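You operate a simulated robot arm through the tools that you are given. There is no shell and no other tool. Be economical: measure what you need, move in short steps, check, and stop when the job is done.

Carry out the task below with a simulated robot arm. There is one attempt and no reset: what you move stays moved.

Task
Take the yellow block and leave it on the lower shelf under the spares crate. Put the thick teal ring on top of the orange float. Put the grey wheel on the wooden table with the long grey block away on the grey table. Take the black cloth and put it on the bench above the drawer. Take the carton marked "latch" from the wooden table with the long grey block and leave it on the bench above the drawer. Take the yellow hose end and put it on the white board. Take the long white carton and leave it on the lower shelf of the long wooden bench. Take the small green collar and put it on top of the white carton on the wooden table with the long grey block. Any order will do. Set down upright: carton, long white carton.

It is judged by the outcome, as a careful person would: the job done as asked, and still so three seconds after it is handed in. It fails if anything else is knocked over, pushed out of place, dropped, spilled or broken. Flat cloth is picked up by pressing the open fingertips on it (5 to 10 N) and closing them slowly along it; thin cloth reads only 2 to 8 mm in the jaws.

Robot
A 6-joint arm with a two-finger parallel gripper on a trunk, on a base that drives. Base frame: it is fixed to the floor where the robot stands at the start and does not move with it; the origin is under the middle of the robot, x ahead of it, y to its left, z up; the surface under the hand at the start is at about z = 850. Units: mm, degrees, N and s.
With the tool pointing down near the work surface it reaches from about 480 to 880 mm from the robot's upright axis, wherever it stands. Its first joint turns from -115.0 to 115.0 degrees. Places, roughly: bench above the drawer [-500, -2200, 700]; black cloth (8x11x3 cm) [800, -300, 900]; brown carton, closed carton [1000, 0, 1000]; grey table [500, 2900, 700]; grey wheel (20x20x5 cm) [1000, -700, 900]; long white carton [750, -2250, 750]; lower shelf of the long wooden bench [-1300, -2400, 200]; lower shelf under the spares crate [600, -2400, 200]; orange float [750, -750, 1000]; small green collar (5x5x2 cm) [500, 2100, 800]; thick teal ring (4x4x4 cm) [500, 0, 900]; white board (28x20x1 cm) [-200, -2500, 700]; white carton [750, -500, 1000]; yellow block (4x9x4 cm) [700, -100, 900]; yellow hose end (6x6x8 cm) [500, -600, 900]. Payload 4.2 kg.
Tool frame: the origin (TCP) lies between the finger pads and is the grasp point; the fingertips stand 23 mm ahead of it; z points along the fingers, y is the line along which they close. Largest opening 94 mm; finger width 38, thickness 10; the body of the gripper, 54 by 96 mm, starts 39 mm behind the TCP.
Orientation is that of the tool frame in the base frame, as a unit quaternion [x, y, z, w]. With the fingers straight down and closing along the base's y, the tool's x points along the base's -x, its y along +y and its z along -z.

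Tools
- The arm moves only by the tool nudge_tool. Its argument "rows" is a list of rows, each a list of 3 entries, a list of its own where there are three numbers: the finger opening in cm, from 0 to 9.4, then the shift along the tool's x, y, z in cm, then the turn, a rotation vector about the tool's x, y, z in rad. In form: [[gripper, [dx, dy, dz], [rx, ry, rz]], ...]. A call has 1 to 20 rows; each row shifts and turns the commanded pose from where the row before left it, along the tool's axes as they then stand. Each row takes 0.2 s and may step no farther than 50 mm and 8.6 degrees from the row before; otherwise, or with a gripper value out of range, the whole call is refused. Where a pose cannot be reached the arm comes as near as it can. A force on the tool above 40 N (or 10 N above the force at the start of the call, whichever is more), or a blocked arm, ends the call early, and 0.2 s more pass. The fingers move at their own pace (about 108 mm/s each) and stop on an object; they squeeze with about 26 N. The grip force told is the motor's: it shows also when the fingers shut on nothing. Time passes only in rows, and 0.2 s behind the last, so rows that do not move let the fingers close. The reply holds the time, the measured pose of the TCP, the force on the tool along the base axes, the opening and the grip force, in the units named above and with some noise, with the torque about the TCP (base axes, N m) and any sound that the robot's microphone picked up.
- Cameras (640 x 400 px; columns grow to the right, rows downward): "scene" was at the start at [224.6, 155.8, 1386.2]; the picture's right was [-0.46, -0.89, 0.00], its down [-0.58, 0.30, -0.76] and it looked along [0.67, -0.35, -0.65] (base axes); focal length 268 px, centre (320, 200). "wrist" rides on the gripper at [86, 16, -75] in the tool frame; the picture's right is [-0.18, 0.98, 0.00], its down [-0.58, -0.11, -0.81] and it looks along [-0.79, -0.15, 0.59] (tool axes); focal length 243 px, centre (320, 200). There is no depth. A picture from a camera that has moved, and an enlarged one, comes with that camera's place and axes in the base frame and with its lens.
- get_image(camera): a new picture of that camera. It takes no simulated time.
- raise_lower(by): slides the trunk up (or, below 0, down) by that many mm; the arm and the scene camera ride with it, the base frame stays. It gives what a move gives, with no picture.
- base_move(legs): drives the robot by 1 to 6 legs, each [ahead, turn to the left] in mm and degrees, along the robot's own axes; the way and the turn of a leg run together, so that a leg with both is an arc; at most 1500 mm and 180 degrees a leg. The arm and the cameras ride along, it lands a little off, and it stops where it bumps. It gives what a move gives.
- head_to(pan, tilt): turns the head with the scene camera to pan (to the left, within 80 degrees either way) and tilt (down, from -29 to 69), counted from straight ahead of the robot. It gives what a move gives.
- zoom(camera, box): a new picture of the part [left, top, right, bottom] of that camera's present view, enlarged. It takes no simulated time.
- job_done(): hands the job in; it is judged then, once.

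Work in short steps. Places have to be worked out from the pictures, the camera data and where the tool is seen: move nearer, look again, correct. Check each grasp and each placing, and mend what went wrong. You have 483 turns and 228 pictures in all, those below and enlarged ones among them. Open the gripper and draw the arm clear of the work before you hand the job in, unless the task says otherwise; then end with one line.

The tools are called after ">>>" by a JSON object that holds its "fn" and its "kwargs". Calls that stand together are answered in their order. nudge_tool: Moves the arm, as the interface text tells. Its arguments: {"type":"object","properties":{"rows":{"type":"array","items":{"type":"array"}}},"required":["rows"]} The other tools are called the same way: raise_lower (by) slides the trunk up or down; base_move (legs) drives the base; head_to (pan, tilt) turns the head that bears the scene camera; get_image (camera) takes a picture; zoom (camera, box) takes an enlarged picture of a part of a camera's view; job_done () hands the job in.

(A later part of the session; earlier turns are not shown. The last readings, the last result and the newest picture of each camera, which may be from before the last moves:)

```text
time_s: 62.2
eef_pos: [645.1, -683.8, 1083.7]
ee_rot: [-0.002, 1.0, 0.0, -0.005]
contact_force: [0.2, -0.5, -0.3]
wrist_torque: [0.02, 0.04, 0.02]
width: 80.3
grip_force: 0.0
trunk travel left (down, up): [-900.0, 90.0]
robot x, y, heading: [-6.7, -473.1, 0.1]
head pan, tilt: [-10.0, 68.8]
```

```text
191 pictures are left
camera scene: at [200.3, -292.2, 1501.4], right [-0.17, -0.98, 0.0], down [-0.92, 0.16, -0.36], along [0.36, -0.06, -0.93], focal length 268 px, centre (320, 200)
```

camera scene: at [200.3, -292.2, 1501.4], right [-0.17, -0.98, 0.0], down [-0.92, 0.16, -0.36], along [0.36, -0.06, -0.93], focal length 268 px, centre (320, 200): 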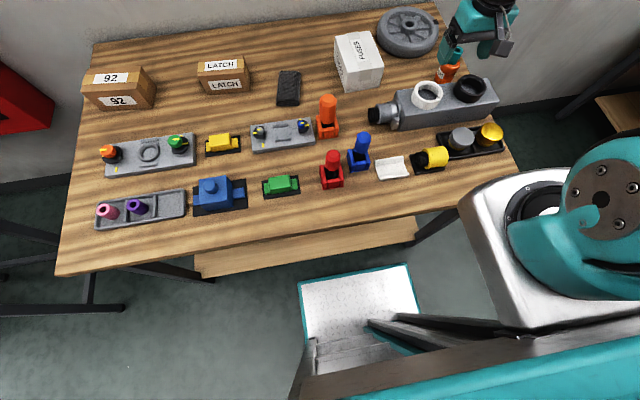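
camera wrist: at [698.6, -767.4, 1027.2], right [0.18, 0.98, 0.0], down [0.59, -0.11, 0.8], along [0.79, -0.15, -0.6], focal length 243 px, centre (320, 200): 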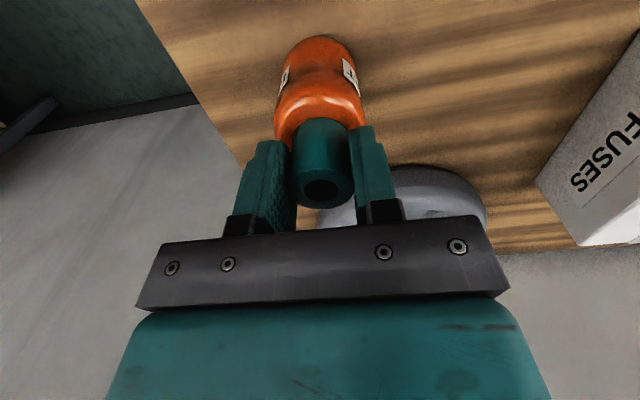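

Overhead view: a lower shelf limits driving in. I'll instead approach the wheel from the table's right end (facing +y). Retract the arm and route around, backing in.

>>> {"fn": "nudge_tool", "kwargs": {"rows": [[8, [4, 0, -2], [0, 0, 0]], [8, [4, 0, -2], [0, 0, 0]], [8, [3, 0, 0], [0, 0, 0]]]}}

>>> {"fn": "base_move", "kwargs": {"legs": [[-80, 0], [0, -90], [875, 0], [0, -90]]}}

>>> {"fn": "head_to", "kwargs": {"pan": 60, "tilt": 30}}

>>> {"fn": "get_image", "kwargs": {"camera": "scene"}}

```text
time_s: 63.0
eef_pos: [535.8, -685.5, 1125.0]
ee_rot: [-0.002, 1.0, 0.0, -0.006]
contact_force: [0.2, -0.3, 0.0]
wrist_torque: [0.02, 0.04, -0.03]
width: 79.9
grip_force: 0.1
trunk travel left (down, up): [-900.0, 90.0]
robot x, y, heading: [-4.6, -476.4, -0.0]
head pan, tilt: [-10.0, 68.8]
```

```text
time_s: 76.0
eef_pos: [-619.8, -1153.8, 1125.6]
ee_rot: [1.0, 0.0, 0.006, 0.0]
contact_force: [0.3, 0.3, -0.2]
wrist_torque: [0.01, 0.0, -0.01]
width: 79.9
grip_force: 0.0
trunk travel left (down, up): [-900.0, 90.0]
robot x, y, heading: [-80.0, -1361.4, 180.3]
head pan, tilt: [-10.0, 68.8]
```

```text
time_s: 77.4
eef_pos: [-619.5, -1152.3, 1125.0]
ee_rot: [1.0, 0.0, 0.007, 0.0]
contact_force: [0.3, -0.1, -0.3]
wrist_torque: [0.03, 0.04, 0.02]
width: 80.0
grip_force: 0.0
trunk travel left (down, up): [-900.0, 90.0]
robot x, y, heading: [-77.7, -1362.8, 179.8]
head pan, tilt: [60.0, 30.0]
```

```text
190 pictures are left
camera scene: at [-281.4, -1635.5, 1552.8], right [-0.86, 0.5, 0.0], down [0.25, 0.43, -0.87], along [-0.44, -0.75, -0.5], focal length 268 px, centre (320, 200)
```

scene: 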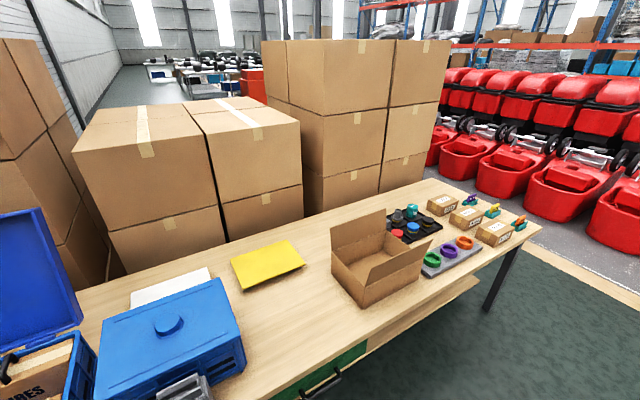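

Helpful view of the bench. Now reverse along to x≈600 and turn to face the table's end.

>>> {"fn": "base_move", "kwargs": {"legs": [[-680, 0], [0, -90]]}}

>>> {"fn": "head_to", "kwargs": {"pan": -20, "tilt": 50}}

>>> {"fn": "get_image", "kwargs": {"camera": "scene"}}

>>> {"fn": "get_image", "kwargs": {"camera": "wrist"}}

```text
time_s: 84.9
eef_pos: [788.3, -818.7, 1125.5]
ee_rot: [0.717, -0.697, 0.004, 0.004]
contact_force: [0.0, 0.0, -0.5]
wrist_torque: [0.02, -0.01, -0.01]
width: 79.8
grip_force: 0.1
trunk travel left (down, up): [-900.0, 90.0]
robot x, y, heading: [595.6, -1363.2, 91.9]
head pan, tilt: [60.0, 30.0]
```

```text
time_s: 86.4
eef_pos: [788.9, -819.7, 1125.6]
ee_rot: [0.718, -0.696, 0.004, 0.004]
contact_force: [-0.1, -0.5, 0.3]
wrist_torque: [0.02, 0.0, 0.01]
width: 79.9
grip_force: 0.2
trunk travel left (down, up): [-900.0, 90.0]
robot x, y, heading: [594.1, -1368.7, 91.6]
head pan, tilt: [-20.0, 50.0]
```

```text
189 pictures are left
camera scene: at [418.4, -1144.8, 1523.3], right [0.95, -0.32, 0.0], down [-0.24, -0.73, -0.64], along [0.2, 0.61, -0.77], focal length 268 px, centre (320, 200)
```

scene: 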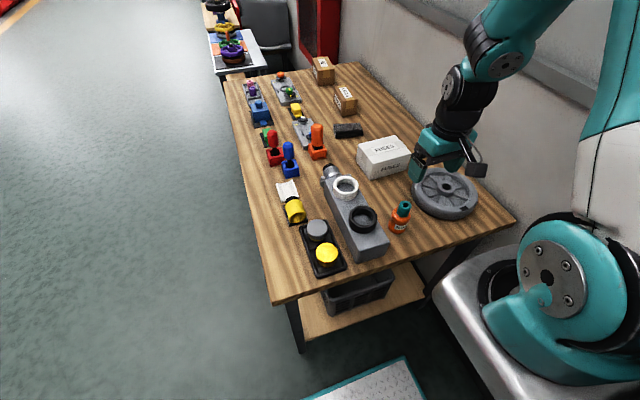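

```text
188 pictures are left
camera wrist: at [775.8, -904.6, 1200.5], right [-0.99, 0.15, 0.0], down [0.09, 0.59, 0.8], along [0.13, 0.79, -0.6], focal length 243 px, centre (320, 200)
```

wrist: 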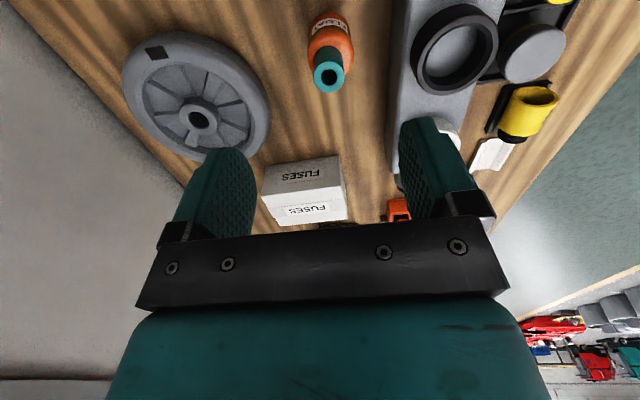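

Wheel hub is at about (983,−720). Move above it with open fingers.

>>> {"fn": "nudge_tool", "kwargs": {"rows": [[8, [-1.5, -3.9, 1], [0, 0, 0]], [8, [-1.5, -3.9, 1], [0, 0, 0]], [8, [-2, -3.9, 1], [0, 0, 0]], [8, [-2, -3.9, 1], [0, 0, 0]], [8, [-2, -3.9, 2], [0, 0, 0]], [8, [0, 0, 0], [0, 0, 0]]]}}

>>> {"fn": "get_image", "kwargs": {"camera": "wrist"}}

>>> {"fn": "zoom", "kwargs": {"camera": "scene", "box": [380, 130, 520, 230]}}

```text
time_s: 87.8
eef_pos: [983.1, -724.1, 1065.2]
ee_rot: [0.718, -0.696, 0.004, 0.004]
contact_force: [0.4, 0.9, -0.4]
wrist_torque: [0.03, 0.02, -0.01]
width: 80.1
grip_force: 0.0
trunk travel left (down, up): [-900.0, 90.0]
robot x, y, heading: [596.5, -1363.4, 91.3]
head pan, tilt: [-20.0, 50.0]
```

```text
187 pictures are left
camera wrist: at [969.1, -810.1, 1140.4], right [-0.99, 0.15, 0.0], down [0.09, 0.59, 0.8], along [0.12, 0.79, -0.6], focal length 243 px, centre (320, 200)
```

wrist: 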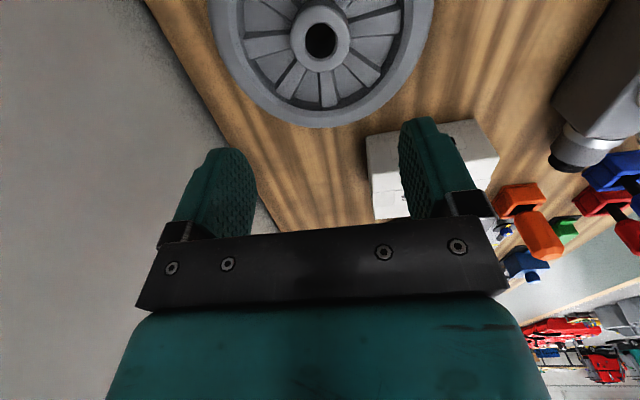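

```text
4.00 times, centred on (450, 180) of scene
camera zoom: at [418.6, -1144.8, 1523.3], right [0.95, -0.32, 0.0], down [-0.24, -0.73, -0.64], along [0.2, 0.61, -0.77], focal length 1074 px, centre (-200, 280)
```

zoom: 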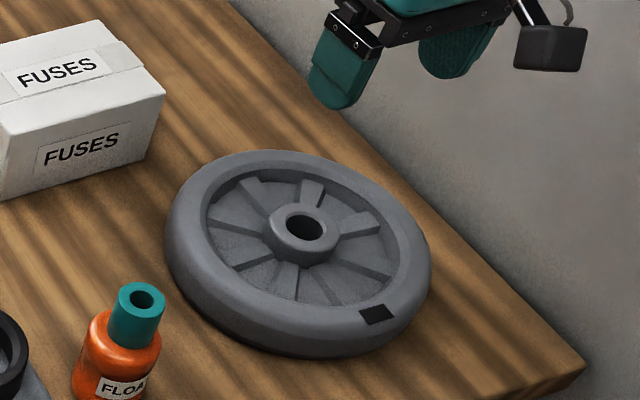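

TCP aligned with the hub (≈54 mm dia). Descend until the tips are ~12–15 mm below hub top.

>>> {"fn": "nudge_tool", "kwargs": {"rows": [[8.4, [0, 0.15, 4], [0, 0, 0]], [8.4, [0, 0, 4], [0, 0, 0]], [8.4, [0, 0, 4], [0, 0, 0]], [8.4, [0, 0, 3], [0, 0, 0]], [8.4, [0, 0, 1], [0, 0, 0]], [8.4, [0, 0, 0.5], [0, 0, 0]], [8.4, [0, 0, 0], [0, 0, 0]]]}}

>>> {"fn": "zoom", "kwargs": {"camera": "scene", "box": [380, 130, 520, 230]}}

```text
time_s: 89.2
eef_pos: [979.5, -724.4, 905.6]
ee_rot: [0.718, -0.696, 0.003, 0.002]
contact_force: [-1.3, -6.8, 25.6]
wrist_torque: [0.25, 1.2, 0.47]
width: 84.9
grip_force: 1.2
trunk travel left (down, up): [-900.0, 90.0]
robot x, y, heading: [592.8, -1365.8, 91.5]
head pan, tilt: [-20.0, 50.0]
stopped in row 6: the force on the tool passed its limit at 47 N (the readings are from after the stop); the commanded pose is now the measured one
```

```text
4.00 times, centred on (450, 180) of scene
camera zoom: at [417.9, -1146.4, 1523.7], right [0.95, -0.32, 0.0], down [-0.24, -0.73, -0.64], along [0.2, 0.61, -0.77], focal length 1074 px, centre (-200, 280)
```

zoom: 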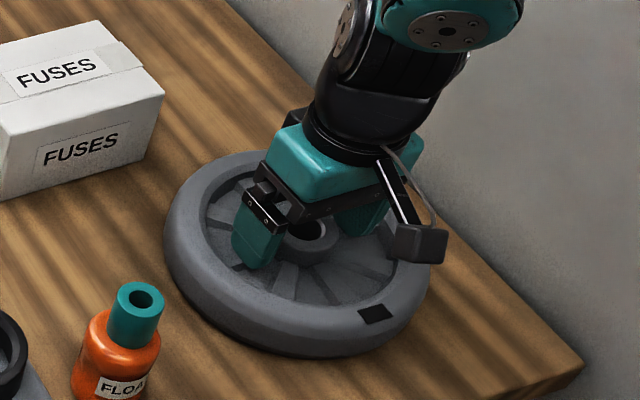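

Tips rest on the ribs, ~11 mm below the hub top. Ease up 2 mm and close on the hub.

>>> {"fn": "nudge_tool", "kwargs": {"rows": [[8.4, [0, 0, -0.2], [0, 0, 0]], [7, [0, 0, 0], [0, 0, 0]], [5, [0, 0, 0], [0, 0, 0]], [0, [0, 0, 0], [0, 0, 0]], [0, [0, 0, 0], [0, 0, 0]]]}}

```text
time_s: 90.4
eef_pos: [982.7, -725.0, 907.1]
ee_rot: [0.717, -0.697, 0.004, 0.001]
contact_force: [8.8, 4.3, 14.7]
wrist_torque: [0.43, -0.08, -0.05]
width: 53.5
grip_force: 26.2
trunk travel left (down, up): [-900.0, 90.0]
robot x, y, heading: [596.7, -1365.3, 91.5]
head pan, tilt: [-20.0, 50.0]
```

Gripped at 53.5 mm. Lift slowly.

>>> {"fn": "nudge_tool", "kwargs": {"rows": [[0, [0, 0, -0.5], [0, 0, 0]], [0, [0, 0, -1], [0, 0, 0]], [0, [0, 0, -1.5], [0, 0, 0]], [0, [0, 0, -2], [0, 0, 0]], [0, [0, 0, 0], [0, 0, 0]]]}}

>>> {"fn": "zoom", "kwargs": {"camera": "scene", "box": [380, 130, 520, 230]}}

```text
time_s: 91.6
eef_pos: [979.4, -725.6, 954.2]
ee_rot: [0.717, -0.697, 0.004, 0.003]
contact_force: [0.3, -0.6, -7.7]
wrist_torque: [-0.02, 0.01, 0.03]
width: 53.5
grip_force: 26.9
trunk travel left (down, up): [-900.0, 90.0]
robot x, y, heading: [595.4, -1363.7, 91.5]
head pan, tilt: [-20.0, 50.0]
```

```text
4.00 times, centred on (450, 180) of scene
camera zoom: at [418.7, -1144.6, 1523.2], right [0.95, -0.32, 0.0], down [-0.24, -0.73, -0.64], along [0.2, 0.61, -0.77], focal length 1074 px, centre (-200, 280)
```

zoom: 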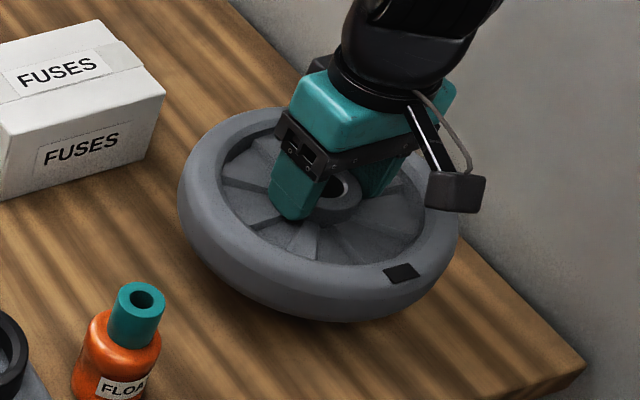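

Wheel is lifted level (~0.75 kg). Raise further and pull toward the robot.

>>> {"fn": "nudge_tool", "kwargs": {"rows": [[0, [0, 0, -4], [0, 0, 0]], [0, [0, 0, -4], [0, 0, 0]], [0, [0, 0, -4], [0, 0, 0]], [0, [0, 0, -4], [0, 0, 0]], [0, [2, 3, -2], [0, 0, 0]], [0, [2, 3.5, 0], [0, 0, 0]], [0, [2, 3.5, 0], [0, 0, 0]], [0, [2, 3.5, 0], [0, 0, 0]], [0, [1, 3.5, 0], [0, 0, 0]], [0, [1, 3.5, 0], [0, 0, 0]], [0, [0, 0, 0], [0, 0, 0]]]}}

>>> {"fn": "get_image", "kwargs": {"camera": "wrist"}}

```text
time_s: 94.0
eef_pos: [777.4, -828.7, 1136.6]
ee_rot: [0.717, -0.697, 0.003, 0.003]
contact_force: [-0.9, 0.1, -6.6]
wrist_torque: [0.0, -0.01, 0.01]
width: 53.3
grip_force: 26.1
trunk travel left (down, up): [-900.0, 90.0]
robot x, y, heading: [595.8, -1364.9, 91.7]
head pan, tilt: [-20.0, 50.0]
```

```text
183 pictures are left
camera wrist: at [764.4, -914.9, 1211.1], right [-0.99, 0.15, 0.0], down [0.09, 0.59, 0.8], along [0.13, 0.79, -0.6], focal length 243 px, centre (320, 200)
```

wrist: 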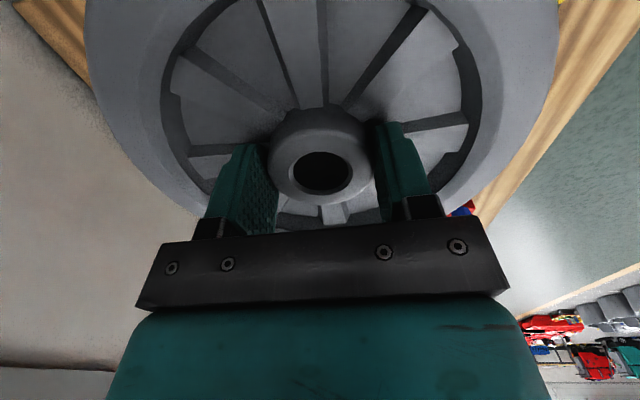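

Secure. Drive out to the aisle (x≈−200) and face +y.

>>> {"fn": "base_move", "kwargs": {"legs": [[0, 88.4], [800, 0], [0, -90]]}}

>>> {"fn": "head_to", "kwargs": {"pan": 0, "tilt": 25}}

>>> {"fn": "get_image", "kwargs": {"camera": "scene"}}

```text
time_s: 105.8
eef_pos: [-8.5, -832.4, 1137.2]
ee_rot: [0.709, -0.705, 0.004, 0.005]
contact_force: [0.3, 0.0, -7.1]
wrist_torque: [-0.03, -0.01, 0.01]
width: 53.1
grip_force: 25.8
trunk travel left (down, up): [-900.0, 90.0]
robot x, y, heading: [-202.3, -1363.6, 90.3]
head pan, tilt: [-20.0, 50.0]
```

```text
time_s: 106.7
eef_pos: [-8.8, -831.6, 1136.1]
ee_rot: [0.708, -0.706, 0.004, 0.004]
contact_force: [0.8, 0.0, -6.8]
wrist_torque: [-0.01, 0.01, -0.01]
width: 53.1
grip_force: 26.5
trunk travel left (down, up): [-900.0, 90.0]
robot x, y, heading: [-206.0, -1357.5, 90.3]
head pan, tilt: [0.0, 25.0]
```

```text
182 pictures are left
camera scene: at [-402.5, -1118.3, 1560.6], right [1.0, 0.0, 0.0], down [0.0, -0.42, -0.91], along [0.0, 0.91, -0.42], focal length 268 px, centre (320, 200)
```

scene: 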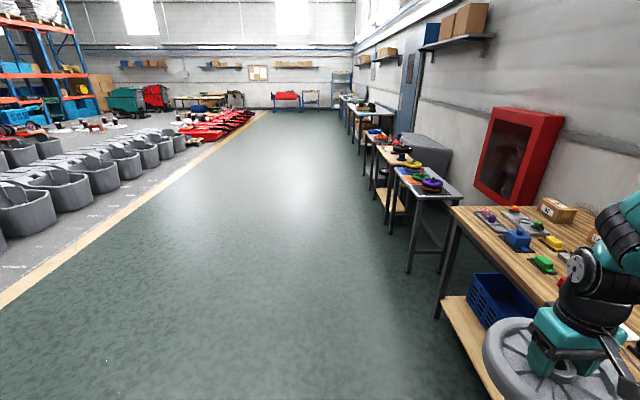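

The aisle is clear. Drive ahead 3.6 m and look.

>>> {"fn": "base_move", "kwargs": {"legs": [[1500, 0], [1500, 0], [500, 0]]}}

>>> {"fn": "head_to", "kwargs": {"pan": -40, "tilt": 35}}

>>> {"fn": "get_image", "kwargs": {"camera": "scene"}}

```text
time_s: 123.6
eef_pos: [23.2, 2645.7, 1136.1]
ee_rot: [-0.706, 0.709, -0.003, -0.004]
contact_force: [-0.3, -0.3, -7.1]
wrist_torque: [-0.04, -0.02, 0.01]
width: 53.4
grip_force: 26.1
trunk travel left (down, up): [-900.0, 90.0]
robot x, y, heading: [-177.3, 2115.5, 89.5]
head pan, tilt: [0.0, 25.0]
```

```text
time_s: 124.7
eef_pos: [24.7, 2647.5, 1136.2]
ee_rot: [-0.705, 0.709, -0.003, -0.004]
contact_force: [0.6, 0.2, -7.0]
wrist_torque: [-0.03, 0.01, 0.0]
width: 53.5
grip_force: 26.4
trunk travel left (down, up): [-900.0, 90.0]
robot x, y, heading: [-176.1, 2117.3, 89.2]
head pan, tilt: [-40.0, 35.0]
```

```text
181 pictures are left
camera scene: at [-315.8, 2337.8, 1545.0], right [0.76, -0.65, 0.0], down [-0.37, -0.44, -0.82], along [0.53, 0.62, -0.57], focal length 268 px, centre (320, 200)
```

scene: 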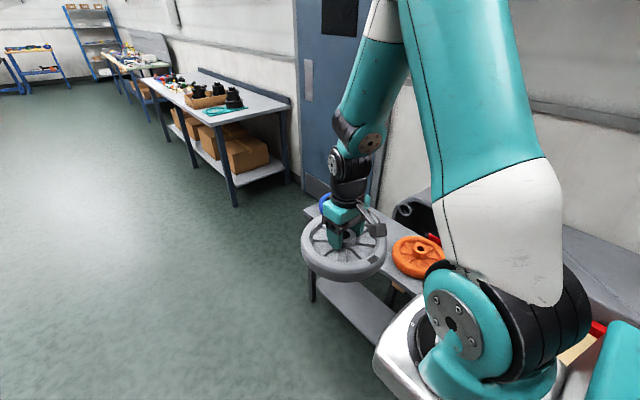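

The grey table with orange and blue wheels is just ahead-right. Drive on and view it from the side.

>>> {"fn": "base_move", "kwargs": {"legs": [[750, 0]]}}

>>> {"fn": "head_to", "kwargs": {"pan": -80, "tilt": 40}}

>>> {"fn": "get_image", "kwargs": {"camera": "scene"}}

```text
time_s: 128.8
eef_pos: [29.9, 3403.4, 1135.9]
ee_rot: [-0.706, 0.708, -0.003, -0.004]
contact_force: [0.1, 1.0, -7.6]
wrist_torque: [-0.01, 0.02, -0.01]
width: 53.2
grip_force: 26.1
trunk travel left (down, up): [-900.0, 90.0]
robot x, y, heading: [-173.6, 2873.9, 89.5]
head pan, tilt: [-40.0, 35.0]
```

```text
time_s: 129.9
eef_pos: [31.3, 3403.9, 1138.0]
ee_rot: [-0.706, 0.708, -0.004, -0.003]
contact_force: [-0.4, -0.5, -7.4]
wrist_torque: [-0.04, -0.02, 0.01]
width: 53.2
grip_force: 25.8
trunk travel left (down, up): [-900.0, 90.0]
robot x, y, heading: [-172.1, 2879.0, 89.3]
head pan, tilt: [-80.0, 40.0]
```

```text
180 pictures are left
camera scene: at [-282.9, 3042.9, 1537.4], right [0.17, -0.99, 0.0], down [-0.63, -0.11, -0.77], along [0.76, 0.13, -0.64], focal length 268 px, centre (320, 200)
```

scene: 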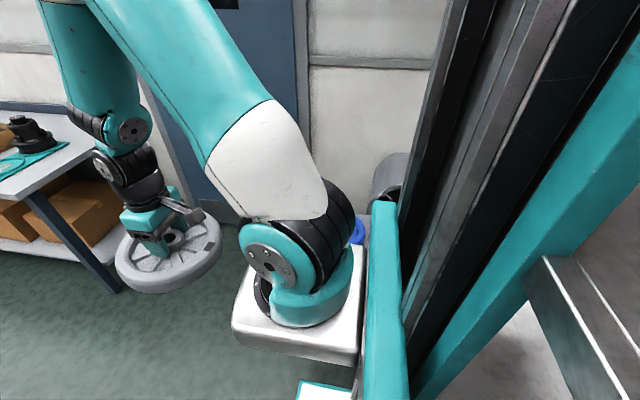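

View is obstructed; turn right to face the table.

>>> {"fn": "base_move", "kwargs": {"legs": [[0, -89.3]]}}

>>> {"fn": "head_to", "kwargs": {"pan": -20, "tilt": 45}}

>>> {"fn": "get_image", "kwargs": {"camera": "scene"}}

>>> {"fn": "get_image", "kwargs": {"camera": "wrist"}}

```text
time_s: 134.0
eef_pos: [364.5, 2689.9, 1136.9]
ee_rot: [-0.011, 1.0, 0.0, -0.005]
contact_force: [0.0, 0.1, -6.9]
wrist_torque: [0.0, 0.08, 0.0]
width: 53.3
grip_force: 26.2
trunk travel left (down, up): [-900.0, 90.0]
robot x, y, heading: [-172.7, 2875.3, 0.8]
head pan, tilt: [-80.0, 40.0]
```

```text
time_s: 135.3
eef_pos: [363.6, 2689.3, 1135.6]
ee_rot: [-0.012, 1.0, 0.0, -0.006]
contact_force: [-0.2, -0.6, -7.3]
wrist_torque: [0.01, 0.01, 0.0]
width: 53.4
grip_force: 26.3
trunk travel left (down, up): [-900.0, 90.0]
robot x, y, heading: [-167.2, 2874.8, 1.2]
head pan, tilt: [-20.0, 45.0]
```

```text
179 pictures are left
camera scene: at [52.3, 3046.2, 1530.1], right [-0.32, -0.95, 0.0], down [-0.67, 0.23, -0.71], along [0.67, -0.23, -0.71], focal length 268 px, centre (320, 200)
```

scene: 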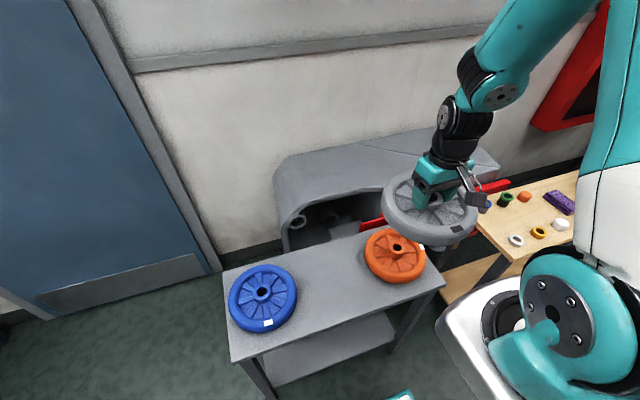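

```text
178 pictures are left
camera wrist: at [277.8, 2703.5, 1211.0], right [0.16, 0.99, 0.0], down [0.59, -0.09, 0.8], along [0.79, -0.13, -0.6], focal length 243 px, centre (320, 200)
```

wrist: 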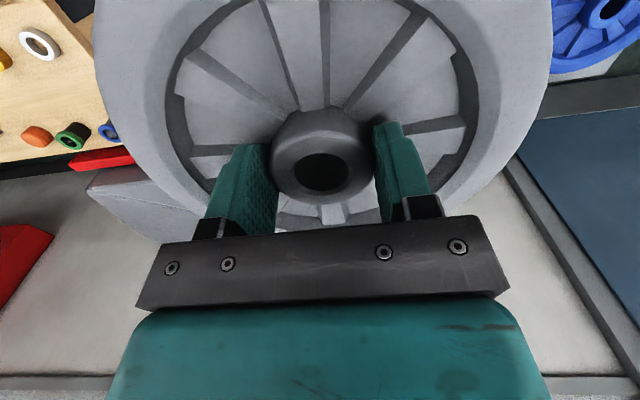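

Gap between blue (y≈3090) and orange (y≈2613) wheels is centred at about (472,2852). Move the wheel above it, then lower the trunk 280 mm.

>>> {"fn": "nudge_tool", "kwargs": {"rows": [[0, [-2.8, 4, 0], [0, 0, 0]], [0, [-2.8, 4, 0], [0, 0, 0]], [0, [-2.8, 4, 0], [0, 0, 0]], [0, [-2.8, 4, 0], [0, 0, 0]], [0, [0, 0, 0], [0, 0, 0]]]}}

>>> {"fn": "raise_lower", "kwargs": {"by": -280}}

>>> {"fn": "get_image", "kwargs": {"camera": "scene"}}

>>> {"fn": "get_image", "kwargs": {"camera": "wrist"}}

```text
time_s: 136.5
eef_pos: [472.8, 2853.0, 1133.8]
ee_rot: [-0.012, 1.0, 0.0, -0.006]
contact_force: [0.3, 0.7, -7.4]
wrist_torque: [0.03, 0.0, 0.04]
width: 53.5
grip_force: 26.0
trunk travel left (down, up): [-900.0, 90.0]
robot x, y, heading: [-170.3, 2872.3, 1.2]
head pan, tilt: [-20.0, 45.0]
```

```text
time_s: 139.4
eef_pos: [472.5, 2851.8, 855.0]
ee_rot: [-0.012, 1.0, 0.0, -0.006]
contact_force: [0.0, 0.1, -6.8]
wrist_torque: [0.01, 0.02, 0.0]
width: 53.8
grip_force: 25.8
trunk travel left (down, up): [-620.0, 370.0]
robot x, y, heading: [-172.9, 2870.4, 1.0]
head pan, tilt: [-20.0, 45.0]
```

```text
177 pictures are left
camera scene: at [52.3, 3046.4, 1250.1], right [-0.32, -0.95, 0.0], down [-0.67, 0.23, -0.71], along [0.67, -0.23, -0.71], focal length 268 px, centre (320, 200)
```

scene: 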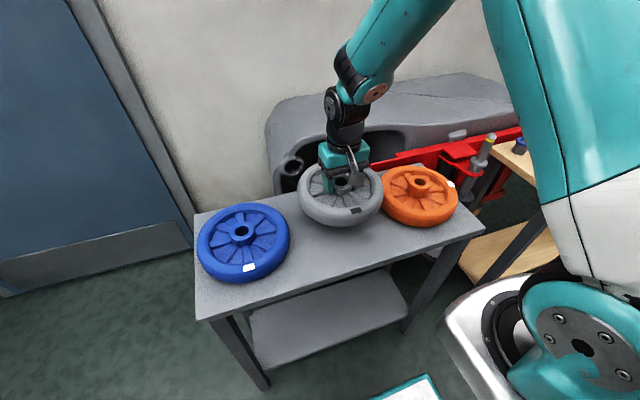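

```text
176 pictures are left
camera wrist: at [386.9, 2867.1, 929.0], right [0.16, 0.99, 0.0], down [0.59, -0.09, 0.8], along [0.79, -0.13, -0.6], focal length 243 px, centre (320, 200)
```

wrist: 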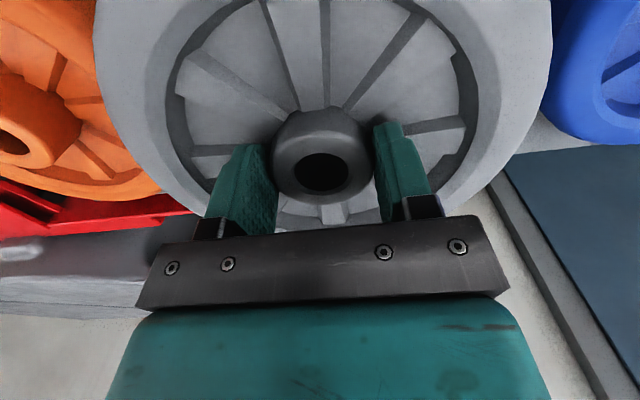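

Refined: gap centre ≈(455,2862), table top ≈735. Shift and lower gently until contact.

>>> {"fn": "nudge_tool", "kwargs": {"rows": [[0, [1.7, 1.0, 0], [0, 0, 0]], [0, [0, 0, 2.5], [0, 0, 0]], [0, [0, 0, 2], [0, 0, 0]], [0, [0, 0, 0.8], [0, 0, 0]], [0, [0, 0, 0.5], [0, 0, 0]], [0, [0, 0, 0], [0, 0, 0]]]}}

>>> {"fn": "zoom", "kwargs": {"camera": "scene", "box": [180, 130, 480, 310]}}

```text
time_s: 140.8
eef_pos: [455.0, 2862.2, 798.7]
ee_rot: [-0.011, 1.0, -0.001, -0.004]
contact_force: [-5.2, -2.3, 20.0]
wrist_torque: [-0.26, 0.07, 0.04]
width: 53.5
grip_force: 25.7
trunk travel left (down, up): [-620.0, 370.0]
robot x, y, heading: [-168.1, 2873.9, 1.0]
head pan, tilt: [-20.0, 45.0]
```

```text
2.13 times, centred on (330, 220) of scene
camera zoom: at [51.2, 3046.4, 1250.8], right [-0.32, -0.95, 0.0], down [-0.67, 0.23, -0.71], along [0.67, -0.23, -0.71], focal length 573 px, centre (299, 157)
```

zoom: 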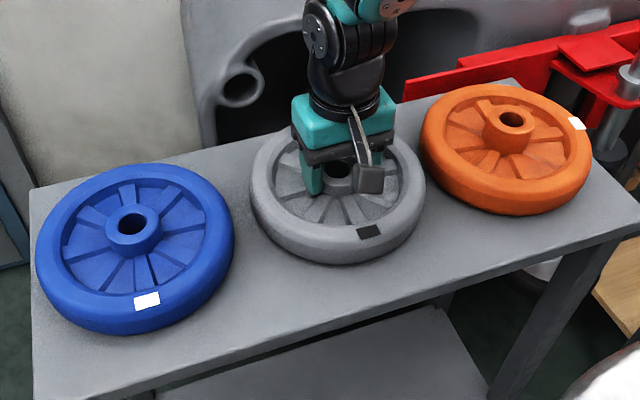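

Wheel rests on the table between the others, nicely spaced. Release and rise.

>>> {"fn": "nudge_tool", "kwargs": {"rows": [[0, [0, 0, -0.15], [0, 0, 0]], [6.5, [0, 0, 0], [0, 0, 0]], [7.5, [0, 0, 0], [0, 0, 0]], [7.5, [0, 0, -2], [0, 0, 0]], [7.5, [0, 0, -4], [0, 0, 0]], [7.5, [0, 0, -4], [0, 0, 0]], [7.5, [0, 0, -4], [0, 0, 0]], [7.5, [0, 0, 0], [0, 0, 0]]]}}

>>> {"fn": "head_to", "kwargs": {"pan": -45, "tilt": 35}}

>>> {"fn": "get_image", "kwargs": {"camera": "scene"}}

```text
time_s: 142.6
eef_pos: [455.7, 2863.6, 937.6]
ee_rot: [-0.012, 1.0, 0.0, -0.005]
contact_force: [0.9, -0.2, 0.4]
wrist_torque: [0.0, 0.04, 0.01]
width: 75.0
grip_force: 0.0
trunk travel left (down, up): [-620.0, 370.0]
robot x, y, heading: [-170.2, 2875.8, 1.0]
head pan, tilt: [-20.0, 45.0]
```

```text
time_s: 143.5
eef_pos: [454.8, 2863.7, 937.6]
ee_rot: [-0.012, 1.0, 0.001, -0.005]
contact_force: [0.1, -0.5, 0.5]
wrist_torque: [0.0, -0.03, -0.02]
width: 75.0
grip_force: 0.0
trunk travel left (down, up): [-620.0, 370.0]
robot x, y, heading: [-170.3, 2879.3, 1.1]
head pan, tilt: [-45.0, 35.0]
```

```text
174 pictures are left
camera scene: at [38.6, 3011.8, 1265.0], right [-0.69, -0.72, 0.0], down [-0.41, 0.4, -0.82], along [0.59, -0.57, -0.57], focal length 268 px, centre (320, 200)
```

scene: 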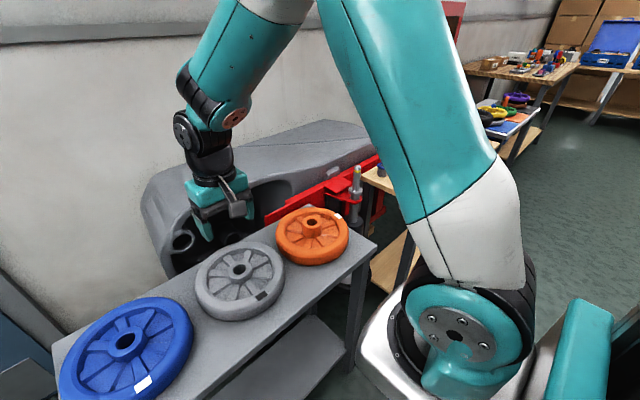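

Wheel placed. Now back off, raise the trunk and go to the wooden collar table (y≈2100).

>>> {"fn": "raise_lower", "kwargs": {"by": 200}}

>>> {"fn": "base_move", "kwargs": {"legs": [[-150, 0], [0, -91], [730, 0], [0, 90]]}}

>>> {"fn": "head_to", "kwargs": {"pan": -15, "tilt": 40}}

>>> {"fn": "get_image", "kwargs": {"camera": "scene"}}

```text
time_s: 145.6
eef_pos: [455.8, 2861.5, 1137.2]
ee_rot: [-0.011, 1.0, -0.001, -0.006]
contact_force: [0.6, -0.3, 0.0]
wrist_torque: [0.0, -0.04, -0.02]
width: 75.2
grip_force: 0.1
trunk travel left (down, up): [-820.0, 170.0]
robot x, y, heading: [-168.8, 2874.3, 1.2]
head pan, tilt: [-45.0, 35.0]
```

```text
time_s: 158.2
eef_pos: [318.6, 2131.0, 1136.5]
ee_rot: [-0.01, 1.0, 0.0, -0.006]
contact_force: [0.1, 0.2, -0.7]
wrist_torque: [0.02, 0.01, 0.0]
width: 75.0
grip_force: 0.1
trunk travel left (down, up): [-820.0, 170.0]
robot x, y, heading: [-309.9, 2146.8, 0.7]
head pan, tilt: [-45.0, 35.0]
```

```text
time_s: 159.2
eef_pos: [318.7, 2132.1, 1137.6]
ee_rot: [-0.01, 1.0, -0.001, -0.006]
contact_force: [-0.5, 0.4, -0.3]
wrist_torque: [0.0, -0.01, 0.0]
width: 75.0
grip_force: 0.2
trunk travel left (down, up): [-820.0, 170.0]
robot x, y, heading: [-304.8, 2147.4, 1.1]
head pan, tilt: [-15.0, 40.0]
```

```text
173 pictures are left
camera scene: at [-78.7, 2322.6, 1457.4], right [-0.24, -0.97, 0.0], down [-0.62, 0.16, -0.77], along [0.74, -0.19, -0.64], focal length 268 px, centre (320, 200)
```

scene: 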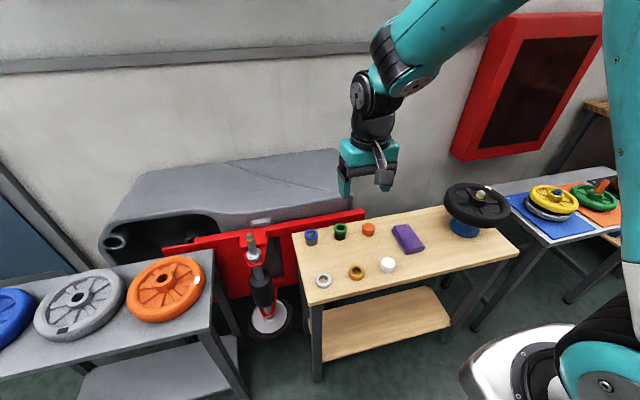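

Green collar seen at about (512,2102). Zoom in, and drive ahead 130 mm.

>>> {"fn": "base_move", "kwargs": {"legs": [[130, 0]]}}

>>> {"fn": "zoom", "kwargs": {"camera": "scene", "box": [240, 180, 480, 340]}}

>>> {"fn": "get_image", "kwargs": {"camera": "wrist"}}

```text
time_s: 160.4
eef_pos: [448.1, 2132.5, 1136.9]
ee_rot: [-0.01, 1.0, 0.0, -0.005]
contact_force: [-0.3, -0.1, -0.3]
wrist_torque: [-0.03, 0.04, -0.05]
width: 75.0
grip_force: 0.1
trunk travel left (down, up): [-820.0, 170.0]
robot x, y, heading: [-177.2, 2150.4, 0.7]
head pan, tilt: [-15.0, 40.0]
```

```text
2.50 times, centred on (360, 260) of scene
camera zoom: at [51.2, 2324.6, 1457.5], right [-0.24, -0.97, 0.0], down [-0.62, 0.16, -0.77], along [0.74, -0.19, -0.64], focal length 671 px, centre (220, 50)
```

zoom: 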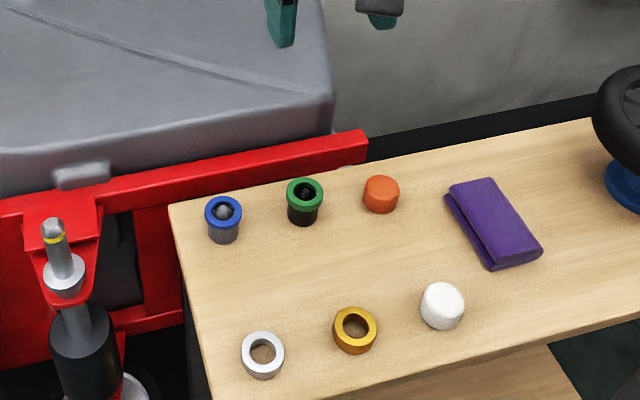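

```text
171 pictures are left
camera wrist: at [362.6, 2148.4, 1212.4], right [0.17, 0.99, 0.0], down [0.59, -0.1, 0.8], along [0.79, -0.13, -0.6], focal length 243 px, centre (320, 200)
```

wrist: 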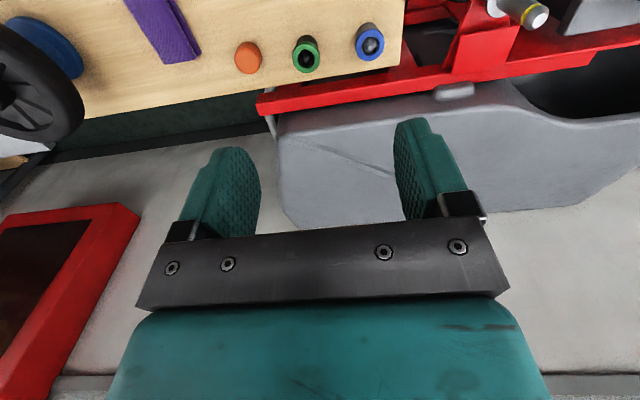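

The green collar sits on a black post at about (525,2099), top ≈805. Go above it for a close look.

>>> {"fn": "nudge_tool", "kwargs": {"rows": [[7.5, [-2.6, -1.1, 3], [0, 0, 0]], [7.5, [-2.6, -1.1, 3], [0, 0, 0]], [7.5, [-2.5, -1.1, 3], [0, 0, 0]], [7.5, [0, 0, 4], [0, 0, 0]], [7.5, [0, 0, 4], [0, 0, 0]], [7.5, [0, 0, 3], [0, 0, 0]], [7.5, [0, 0, 0], [0, 0, 0]]]}}

>>> {"fn": "get_image", "kwargs": {"camera": "wrist"}}

>>> {"fn": "zoom", "kwargs": {"camera": "scene", "box": [300, 190, 400, 260]}}

```text
time_s: 162.0
eef_pos: [523.9, 2100.6, 937.6]
ee_rot: [-0.009, 1.0, 0.0, -0.005]
contact_force: [0.6, -0.7, 0.3]
wrist_torque: [-0.01, -0.01, 0.02]
width: 75.1
grip_force: 0.0
trunk travel left (down, up): [-820.0, 170.0]
robot x, y, heading: [-179.2, 2145.3, 0.7]
head pan, tilt: [-15.0, 40.0]
```

```text
170 pictures are left
camera wrist: at [438.2, 2116.2, 1011.9], right [0.17, 0.99, 0.0], down [0.59, -0.1, 0.8], along [0.79, -0.13, -0.6], focal length 243 px, centre (320, 200)
```

wrist: 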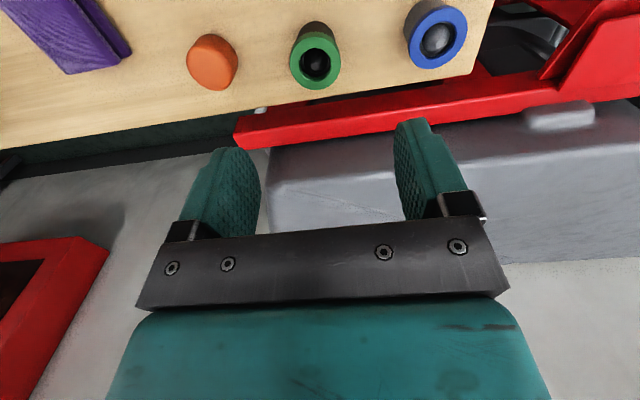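

```text
5.71 times, centred on (350, 225) of scene
camera zoom: at [51.2, 2324.6, 1457.4], right [-0.24, -0.97, 0.0], down [-0.62, 0.16, -0.77], along [0.74, -0.19, -0.64], focal length 1534 px, centre (149, 57)
```

zoom: 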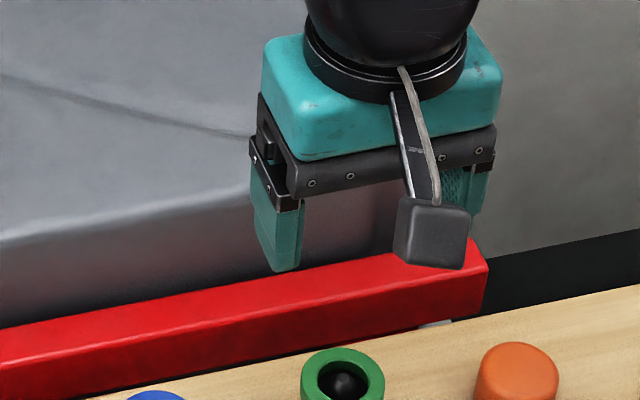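

Collar ≈(530,2097), top ≈795. Descend to TCP z≈806 and check from the side before closing.

>>> {"fn": "nudge_tool", "kwargs": {"rows": [[7, [-0.6, -0.3, 4], [0, 0, 0]], [7, [0, 0, 4], [0, 0, 0]], [7, [0, 0, 3], [0, 0, 0]], [7, [0, 0, 2.1], [0, 0, 0]], [7, [0, 0, 0], [0, 0, 0]]]}}

>>> {"fn": "zoom", "kwargs": {"camera": "scene", "box": [300, 190, 400, 260]}}

>>> {"fn": "get_image", "kwargs": {"camera": "wrist"}}

```text
time_s: 163.2
eef_pos: [527.8, 2099.2, 805.3]
ee_rot: [-0.01, 1.0, 0.001, -0.006]
contact_force: [0.4, 0.3, -0.1]
wrist_torque: [-0.01, -0.05, 0.03]
width: 70.1
grip_force: 0.0
trunk travel left (down, up): [-820.0, 170.0]
robot x, y, heading: [-182.0, 2148.6, 0.9]
head pan, tilt: [-15.0, 40.0]
```

```text
5.71 times, centred on (350, 225) of scene
camera zoom: at [51.2, 2324.6, 1457.4], right [-0.24, -0.97, 0.0], down [-0.62, 0.16, -0.77], along [0.74, -0.19, -0.64], focal length 1534 px, centre (149, 57)
```

zoom: 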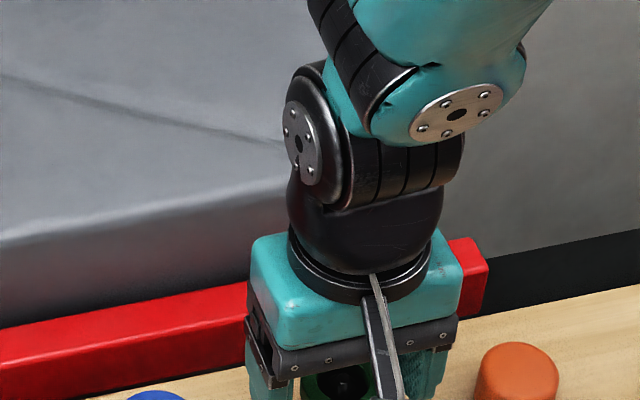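

```text
167 pictures are left
camera wrist: at [442.3, 2114.2, 880.0], right [0.17, 0.99, 0.0], down [0.59, -0.1, 0.8], along [0.79, -0.13, -0.6], focal length 243 px, centre (320, 200)
```

wrist: 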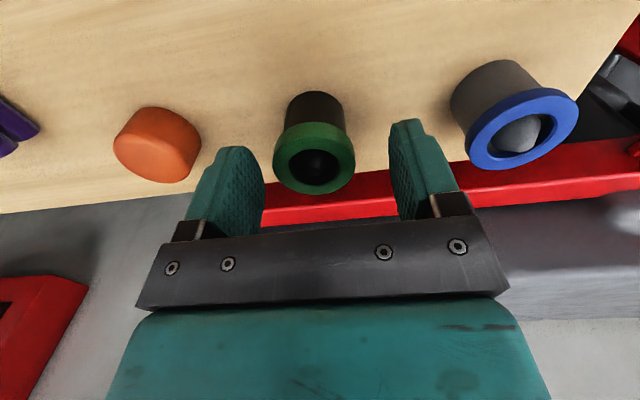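

The collar is centred between the fingers (top ≈795). Lower 4 mm and close.

>>> {"fn": "nudge_tool", "kwargs": {"rows": [[7, [0, -0.15, 0.4], [0, 0, 0]], [5, [0, 0, 0], [0, 0, 0]], [0, [0, 0, 0], [0, 0, 0]], [0, [0, 0, 0], [0, 0, 0]]]}}

>>> {"fn": "get_image", "kwargs": {"camera": "wrist"}}

```text
time_s: 164.2
eef_pos: [527.5, 2097.4, 801.8]
ee_rot: [-0.01, 1.0, 0.0, -0.004]
contact_force: [0.4, -0.7, 0.2]
wrist_torque: [-0.08, -0.01, 0.02]
width: 44.5
grip_force: 25.9
trunk travel left (down, up): [-820.0, 170.0]
robot x, y, heading: [-182.2, 2150.9, 0.8]
head pan, tilt: [-15.0, 40.0]
```

```text
166 pictures are left
camera wrist: at [442.3, 2112.6, 876.3], right [0.17, 0.99, 0.0], down [0.59, -0.1, 0.8], along [0.79, -0.13, -0.6], focal length 243 px, centre (320, 200)
```

wrist: 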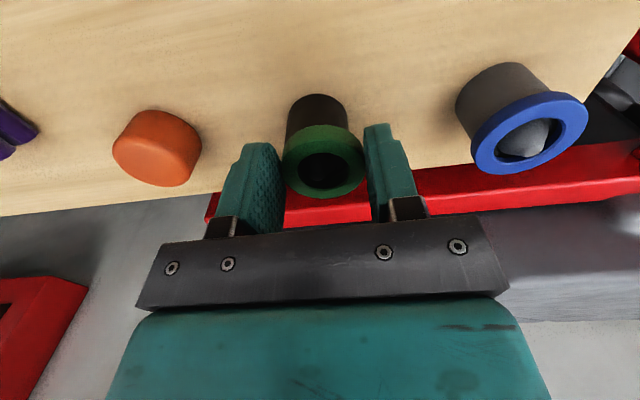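

Collar gripped (44.5 mm). Lift slowly straight up.

>>> {"fn": "nudge_tool", "kwargs": {"rows": [[0, [0, 0, -0.5], [0, 0, 0]], [0, [0, 0, -1], [0, 0, 0]], [0, [0, 0, -2], [0, 0, 0]], [0, [0, 0, -4], [0, 0, 0]], [0, [0, 0, 0], [0, 0, 0]]]}}

>>> {"fn": "get_image", "kwargs": {"camera": "wrist"}}

```text
time_s: 165.4
eef_pos: [529.2, 2097.9, 876.9]
ee_rot: [-0.009, 1.0, 0.0, -0.006]
contact_force: [-0.4, -0.4, -0.9]
wrist_torque: [0.01, 0.03, 0.0]
width: 44.7
grip_force: 25.6
trunk travel left (down, up): [-820.0, 170.0]
robot x, y, heading: [-180.4, 2147.9, 1.0]
head pan, tilt: [-15.0, 40.0]
```

```text
165 pictures are left
camera wrist: at [443.7, 2112.2, 951.0], right [0.17, 0.99, 0.0], down [0.59, -0.1, 0.8], along [0.79, -0.13, -0.6], focal length 243 px, centre (320, 200)
```

wrist: 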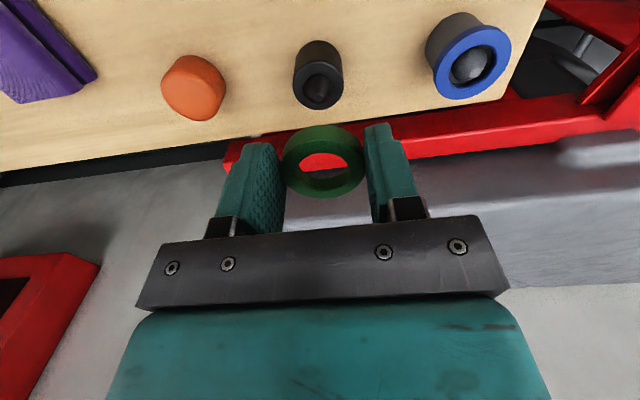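

Only the green collar came. Raise and retract, then drive back to the long-grey-block table.

>>> {"fn": "nudge_tool", "kwargs": {"rows": [[0, [0, 0, -5], [0, 0, 0]], [0, [0, 0, -5], [0, 0, 0]], [0, [0, 0, -5], [0, 0, 0]], [0, [4, 0, -2.5], [0, 0, 0]], [0, [4, 0, -2.5], [0, 0, 0]], [0, [4, 0, -2], [0, 0, 0]], [0, [3, 0, 0], [0, 0, 0]]]}}

>>> {"fn": "base_move", "kwargs": {"legs": [[-110, 0], [0, -90.9], [1500, 0], [1000, 0]]}}

```text
time_s: 167.0
eef_pos: [384.5, 2094.7, 1098.4]
ee_rot: [-0.01, 1.0, 0.001, -0.005]
contact_force: [0.3, -0.6, -0.9]
wrist_torque: [-0.01, 0.02, 0.01]
width: 44.7
grip_force: 26.5
trunk travel left (down, up): [-820.0, 170.0]
robot x, y, heading: [-176.1, 2147.6, 1.0]
head pan, tilt: [-15.0, 40.0]
```

```text
time_s: 183.9
eef_pos: [-326.3, -930.2, 1097.2]
ee_rot: [0.703, 0.711, 0.004, -0.003]
contact_force: [0.1, -0.2, -0.8]
wrist_torque: [0.04, -0.02, 0.01]
width: 44.7
grip_force: 25.8
trunk travel left (down, up): [-820.0, 170.0]
robot x, y, heading: [-267.4, -371.4, -89.7]
head pan, tilt: [-15.0, 40.0]
```

Turn to face the table and drive up.

>>> {"fn": "base_move", "kwargs": {"legs": [[0, 89.7], [255, 0]]}}

>>> {"fn": "head_to", "kwargs": {"pan": -10, "tilt": 48}}

>>> {"fn": "get_image", "kwargs": {"camera": "scene"}}

>>> {"fn": "get_image", "kwargs": {"camera": "wrist"}}

```text
time_s: 189.6
eef_pos: [547.9, -420.8, 1097.9]
ee_rot: [-0.008, 1.0, 0.0, -0.005]
contact_force: [-0.3, 0.6, -0.7]
wrist_torque: [-0.01, 0.02, -0.02]
width: 44.6
grip_force: 26.5
trunk travel left (down, up): [-820.0, 170.0]
robot x, y, heading: [-13.5, -365.5, 0.7]
head pan, tilt: [-15.0, 40.0]
```

```text
time_s: 190.3
eef_pos: [547.7, -422.3, 1098.9]
ee_rot: [-0.008, 1.0, 0.0, -0.005]
contact_force: [1.2, -0.2, -0.7]
wrist_torque: [0.01, 0.03, -0.01]
width: 44.4
grip_force: 25.7
trunk travel left (down, up): [-820.0, 170.0]
robot x, y, heading: [-9.7, -362.6, 1.2]
head pan, tilt: [-10.0, 48.0]
```

```text
164 pictures are left
camera scene: at [212.3, -183.0, 1446.0], right [-0.16, -0.99, 0.0], down [-0.73, 0.12, -0.67], along [0.66, -0.11, -0.74], focal length 268 px, centre (320, 200)
```

scene: 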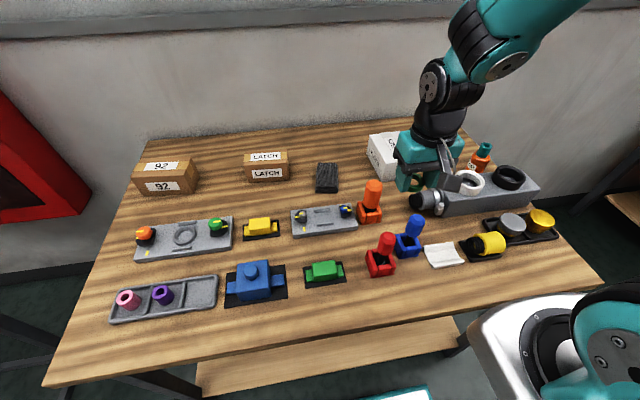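

```text
163 pictures are left
camera wrist: at [462.2, -406.3, 1173.7], right [0.17, 0.99, 0.0], down [0.59, -0.1, 0.8], along [0.79, -0.14, -0.6], focal length 243 px, centre (320, 200)
```

wrist: 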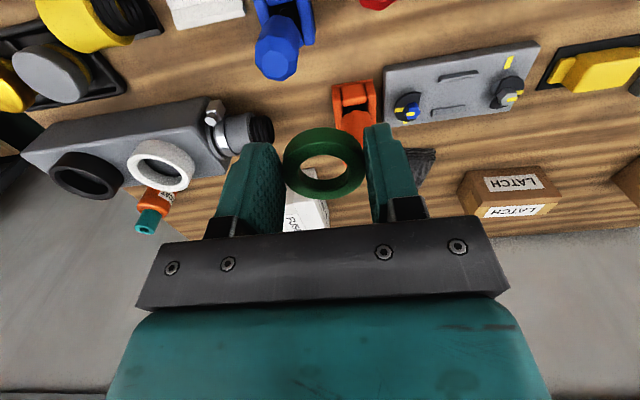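

The FUSES carton is at roughly (868,−520), near the reach limit, so I drive 50 mm closer, then move the collar toward it.

>>> {"fn": "base_move", "kwargs": {"legs": [[50, 0]]}}

>>> {"fn": "nudge_tool", "kwargs": {"rows": [[0, [-4, -1.5, 0], [0, 0, 0]], [0, [-4, -1.5, 0], [0, 0, 0]], [0, [-4, -1.5, 0], [0, 0, 0]], [0, [-3, -1.5, 0], [0, 0, 0]], [0, [0, 0, 0], [0, 0, 0]]]}}

>>> {"fn": "get_image", "kwargs": {"camera": "wrist"}}

>>> {"fn": "get_image", "kwargs": {"camera": "scene"}}

```text
time_s: 191.2
eef_pos: [598.9, -421.8, 1099.5]
ee_rot: [-0.009, 1.0, 0.0, -0.006]
contact_force: [0.2, -0.8, -0.3]
wrist_torque: [-0.01, 0.02, 0.02]
width: 45.1
grip_force: 26.2
trunk travel left (down, up): [-820.0, 170.0]
robot x, y, heading: [38.5, -370.8, 0.7]
head pan, tilt: [-10.0, 48.0]
```

```text
time_s: 192.4
eef_pos: [749.0, -478.6, 1096.5]
ee_rot: [-0.009, 1.0, 0.0, -0.005]
contact_force: [-0.4, 0.9, -0.2]
wrist_torque: [0.02, -0.03, 0.0]
width: 44.6
grip_force: 26.1
trunk travel left (down, up): [-820.0, 170.0]
robot x, y, heading: [38.1, -366.0, 0.6]
head pan, tilt: [-10.0, 48.0]
```

```text
162 pictures are left
camera wrist: at [663.4, -463.7, 1171.1], right [0.17, 0.99, 0.0], down [0.59, -0.1, 0.8], along [0.79, -0.14, -0.6], focal length 243 px, centre (320, 200)
```

wrist: 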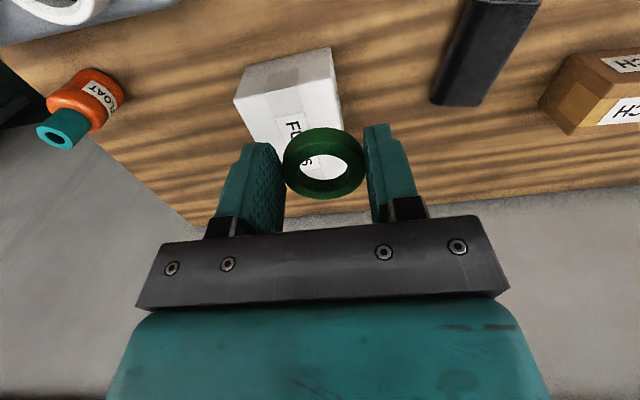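

```text
161 pictures are left
camera scene: at [262.4, -182.3, 1446.0], right [-0.16, -0.99, 0.0], down [-0.73, 0.12, -0.67], along [0.66, -0.11, -0.74], focal length 268 px, centre (320, 200)
```

scene: 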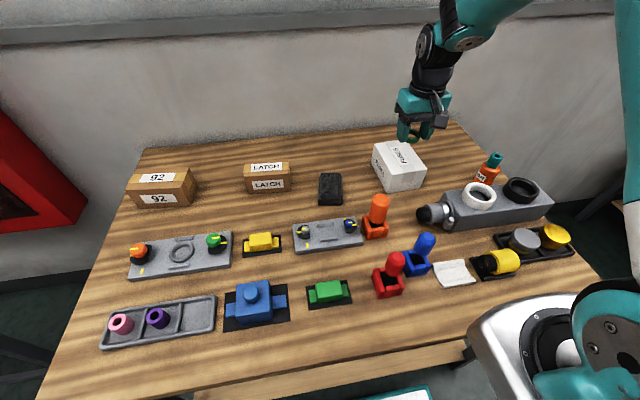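

Carton top centre ≈(845,−518), top z ≈945. Move over it and look.

>>> {"fn": "nudge_tool", "kwargs": {"rows": [[0, [-4, -1.8, 1], [0, 0, 0]], [0, [-4, -1.8, 2], [0, 0, 0]], [0, [-1.2, -0.5, 3], [0, 0, 0]], [0, [0, 0, 2], [0, 0, 0]], [0, [0, 0, 0], [0, 0, 0]]]}}

>>> {"fn": "get_image", "kwargs": {"camera": "wrist"}}

>>> {"fn": "zoom", "kwargs": {"camera": "scene", "box": [350, 80, 490, 200]}}

```text
time_s: 193.6
eef_pos: [840.6, -518.8, 1014.7]
ee_rot: [-0.008, 1.0, 0.0, -0.005]
contact_force: [0.3, -0.2, -1.3]
wrist_torque: [0.0, 0.01, 0.02]
width: 44.9
grip_force: 26.4
trunk travel left (down, up): [-820.0, 170.0]
robot x, y, heading: [36.8, -365.8, 0.8]
head pan, tilt: [-10.0, 48.0]
```

```text
160 pictures are left
camera wrist: at [754.9, -503.1, 1089.8], right [0.17, 0.99, 0.0], down [0.59, -0.1, 0.8], along [0.79, -0.14, -0.6], focal length 243 px, centre (320, 200)
```

wrist: 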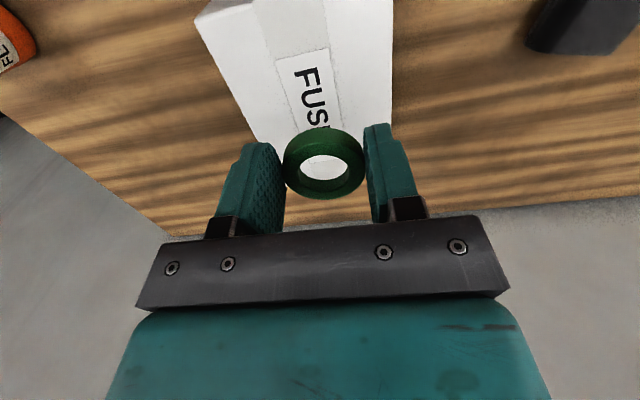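

```text
3.33 times, centred on (420, 140) of scene
camera zoom: at [262.5, -182.4, 1446.0], right [-0.16, -0.99, 0.0], down [-0.73, 0.12, -0.67], along [0.66, -0.11, -0.74], focal length 895 px, centre (-13, 400)
```

zoom: 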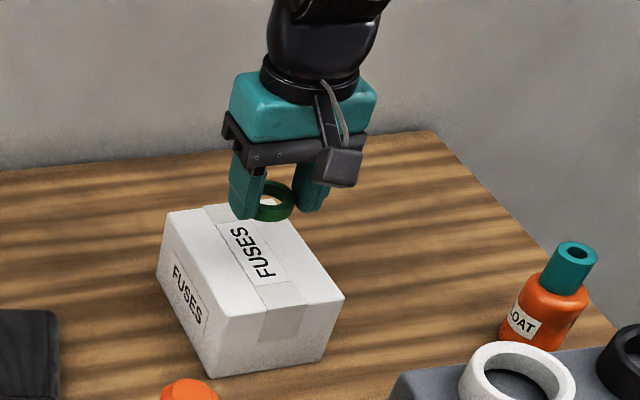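

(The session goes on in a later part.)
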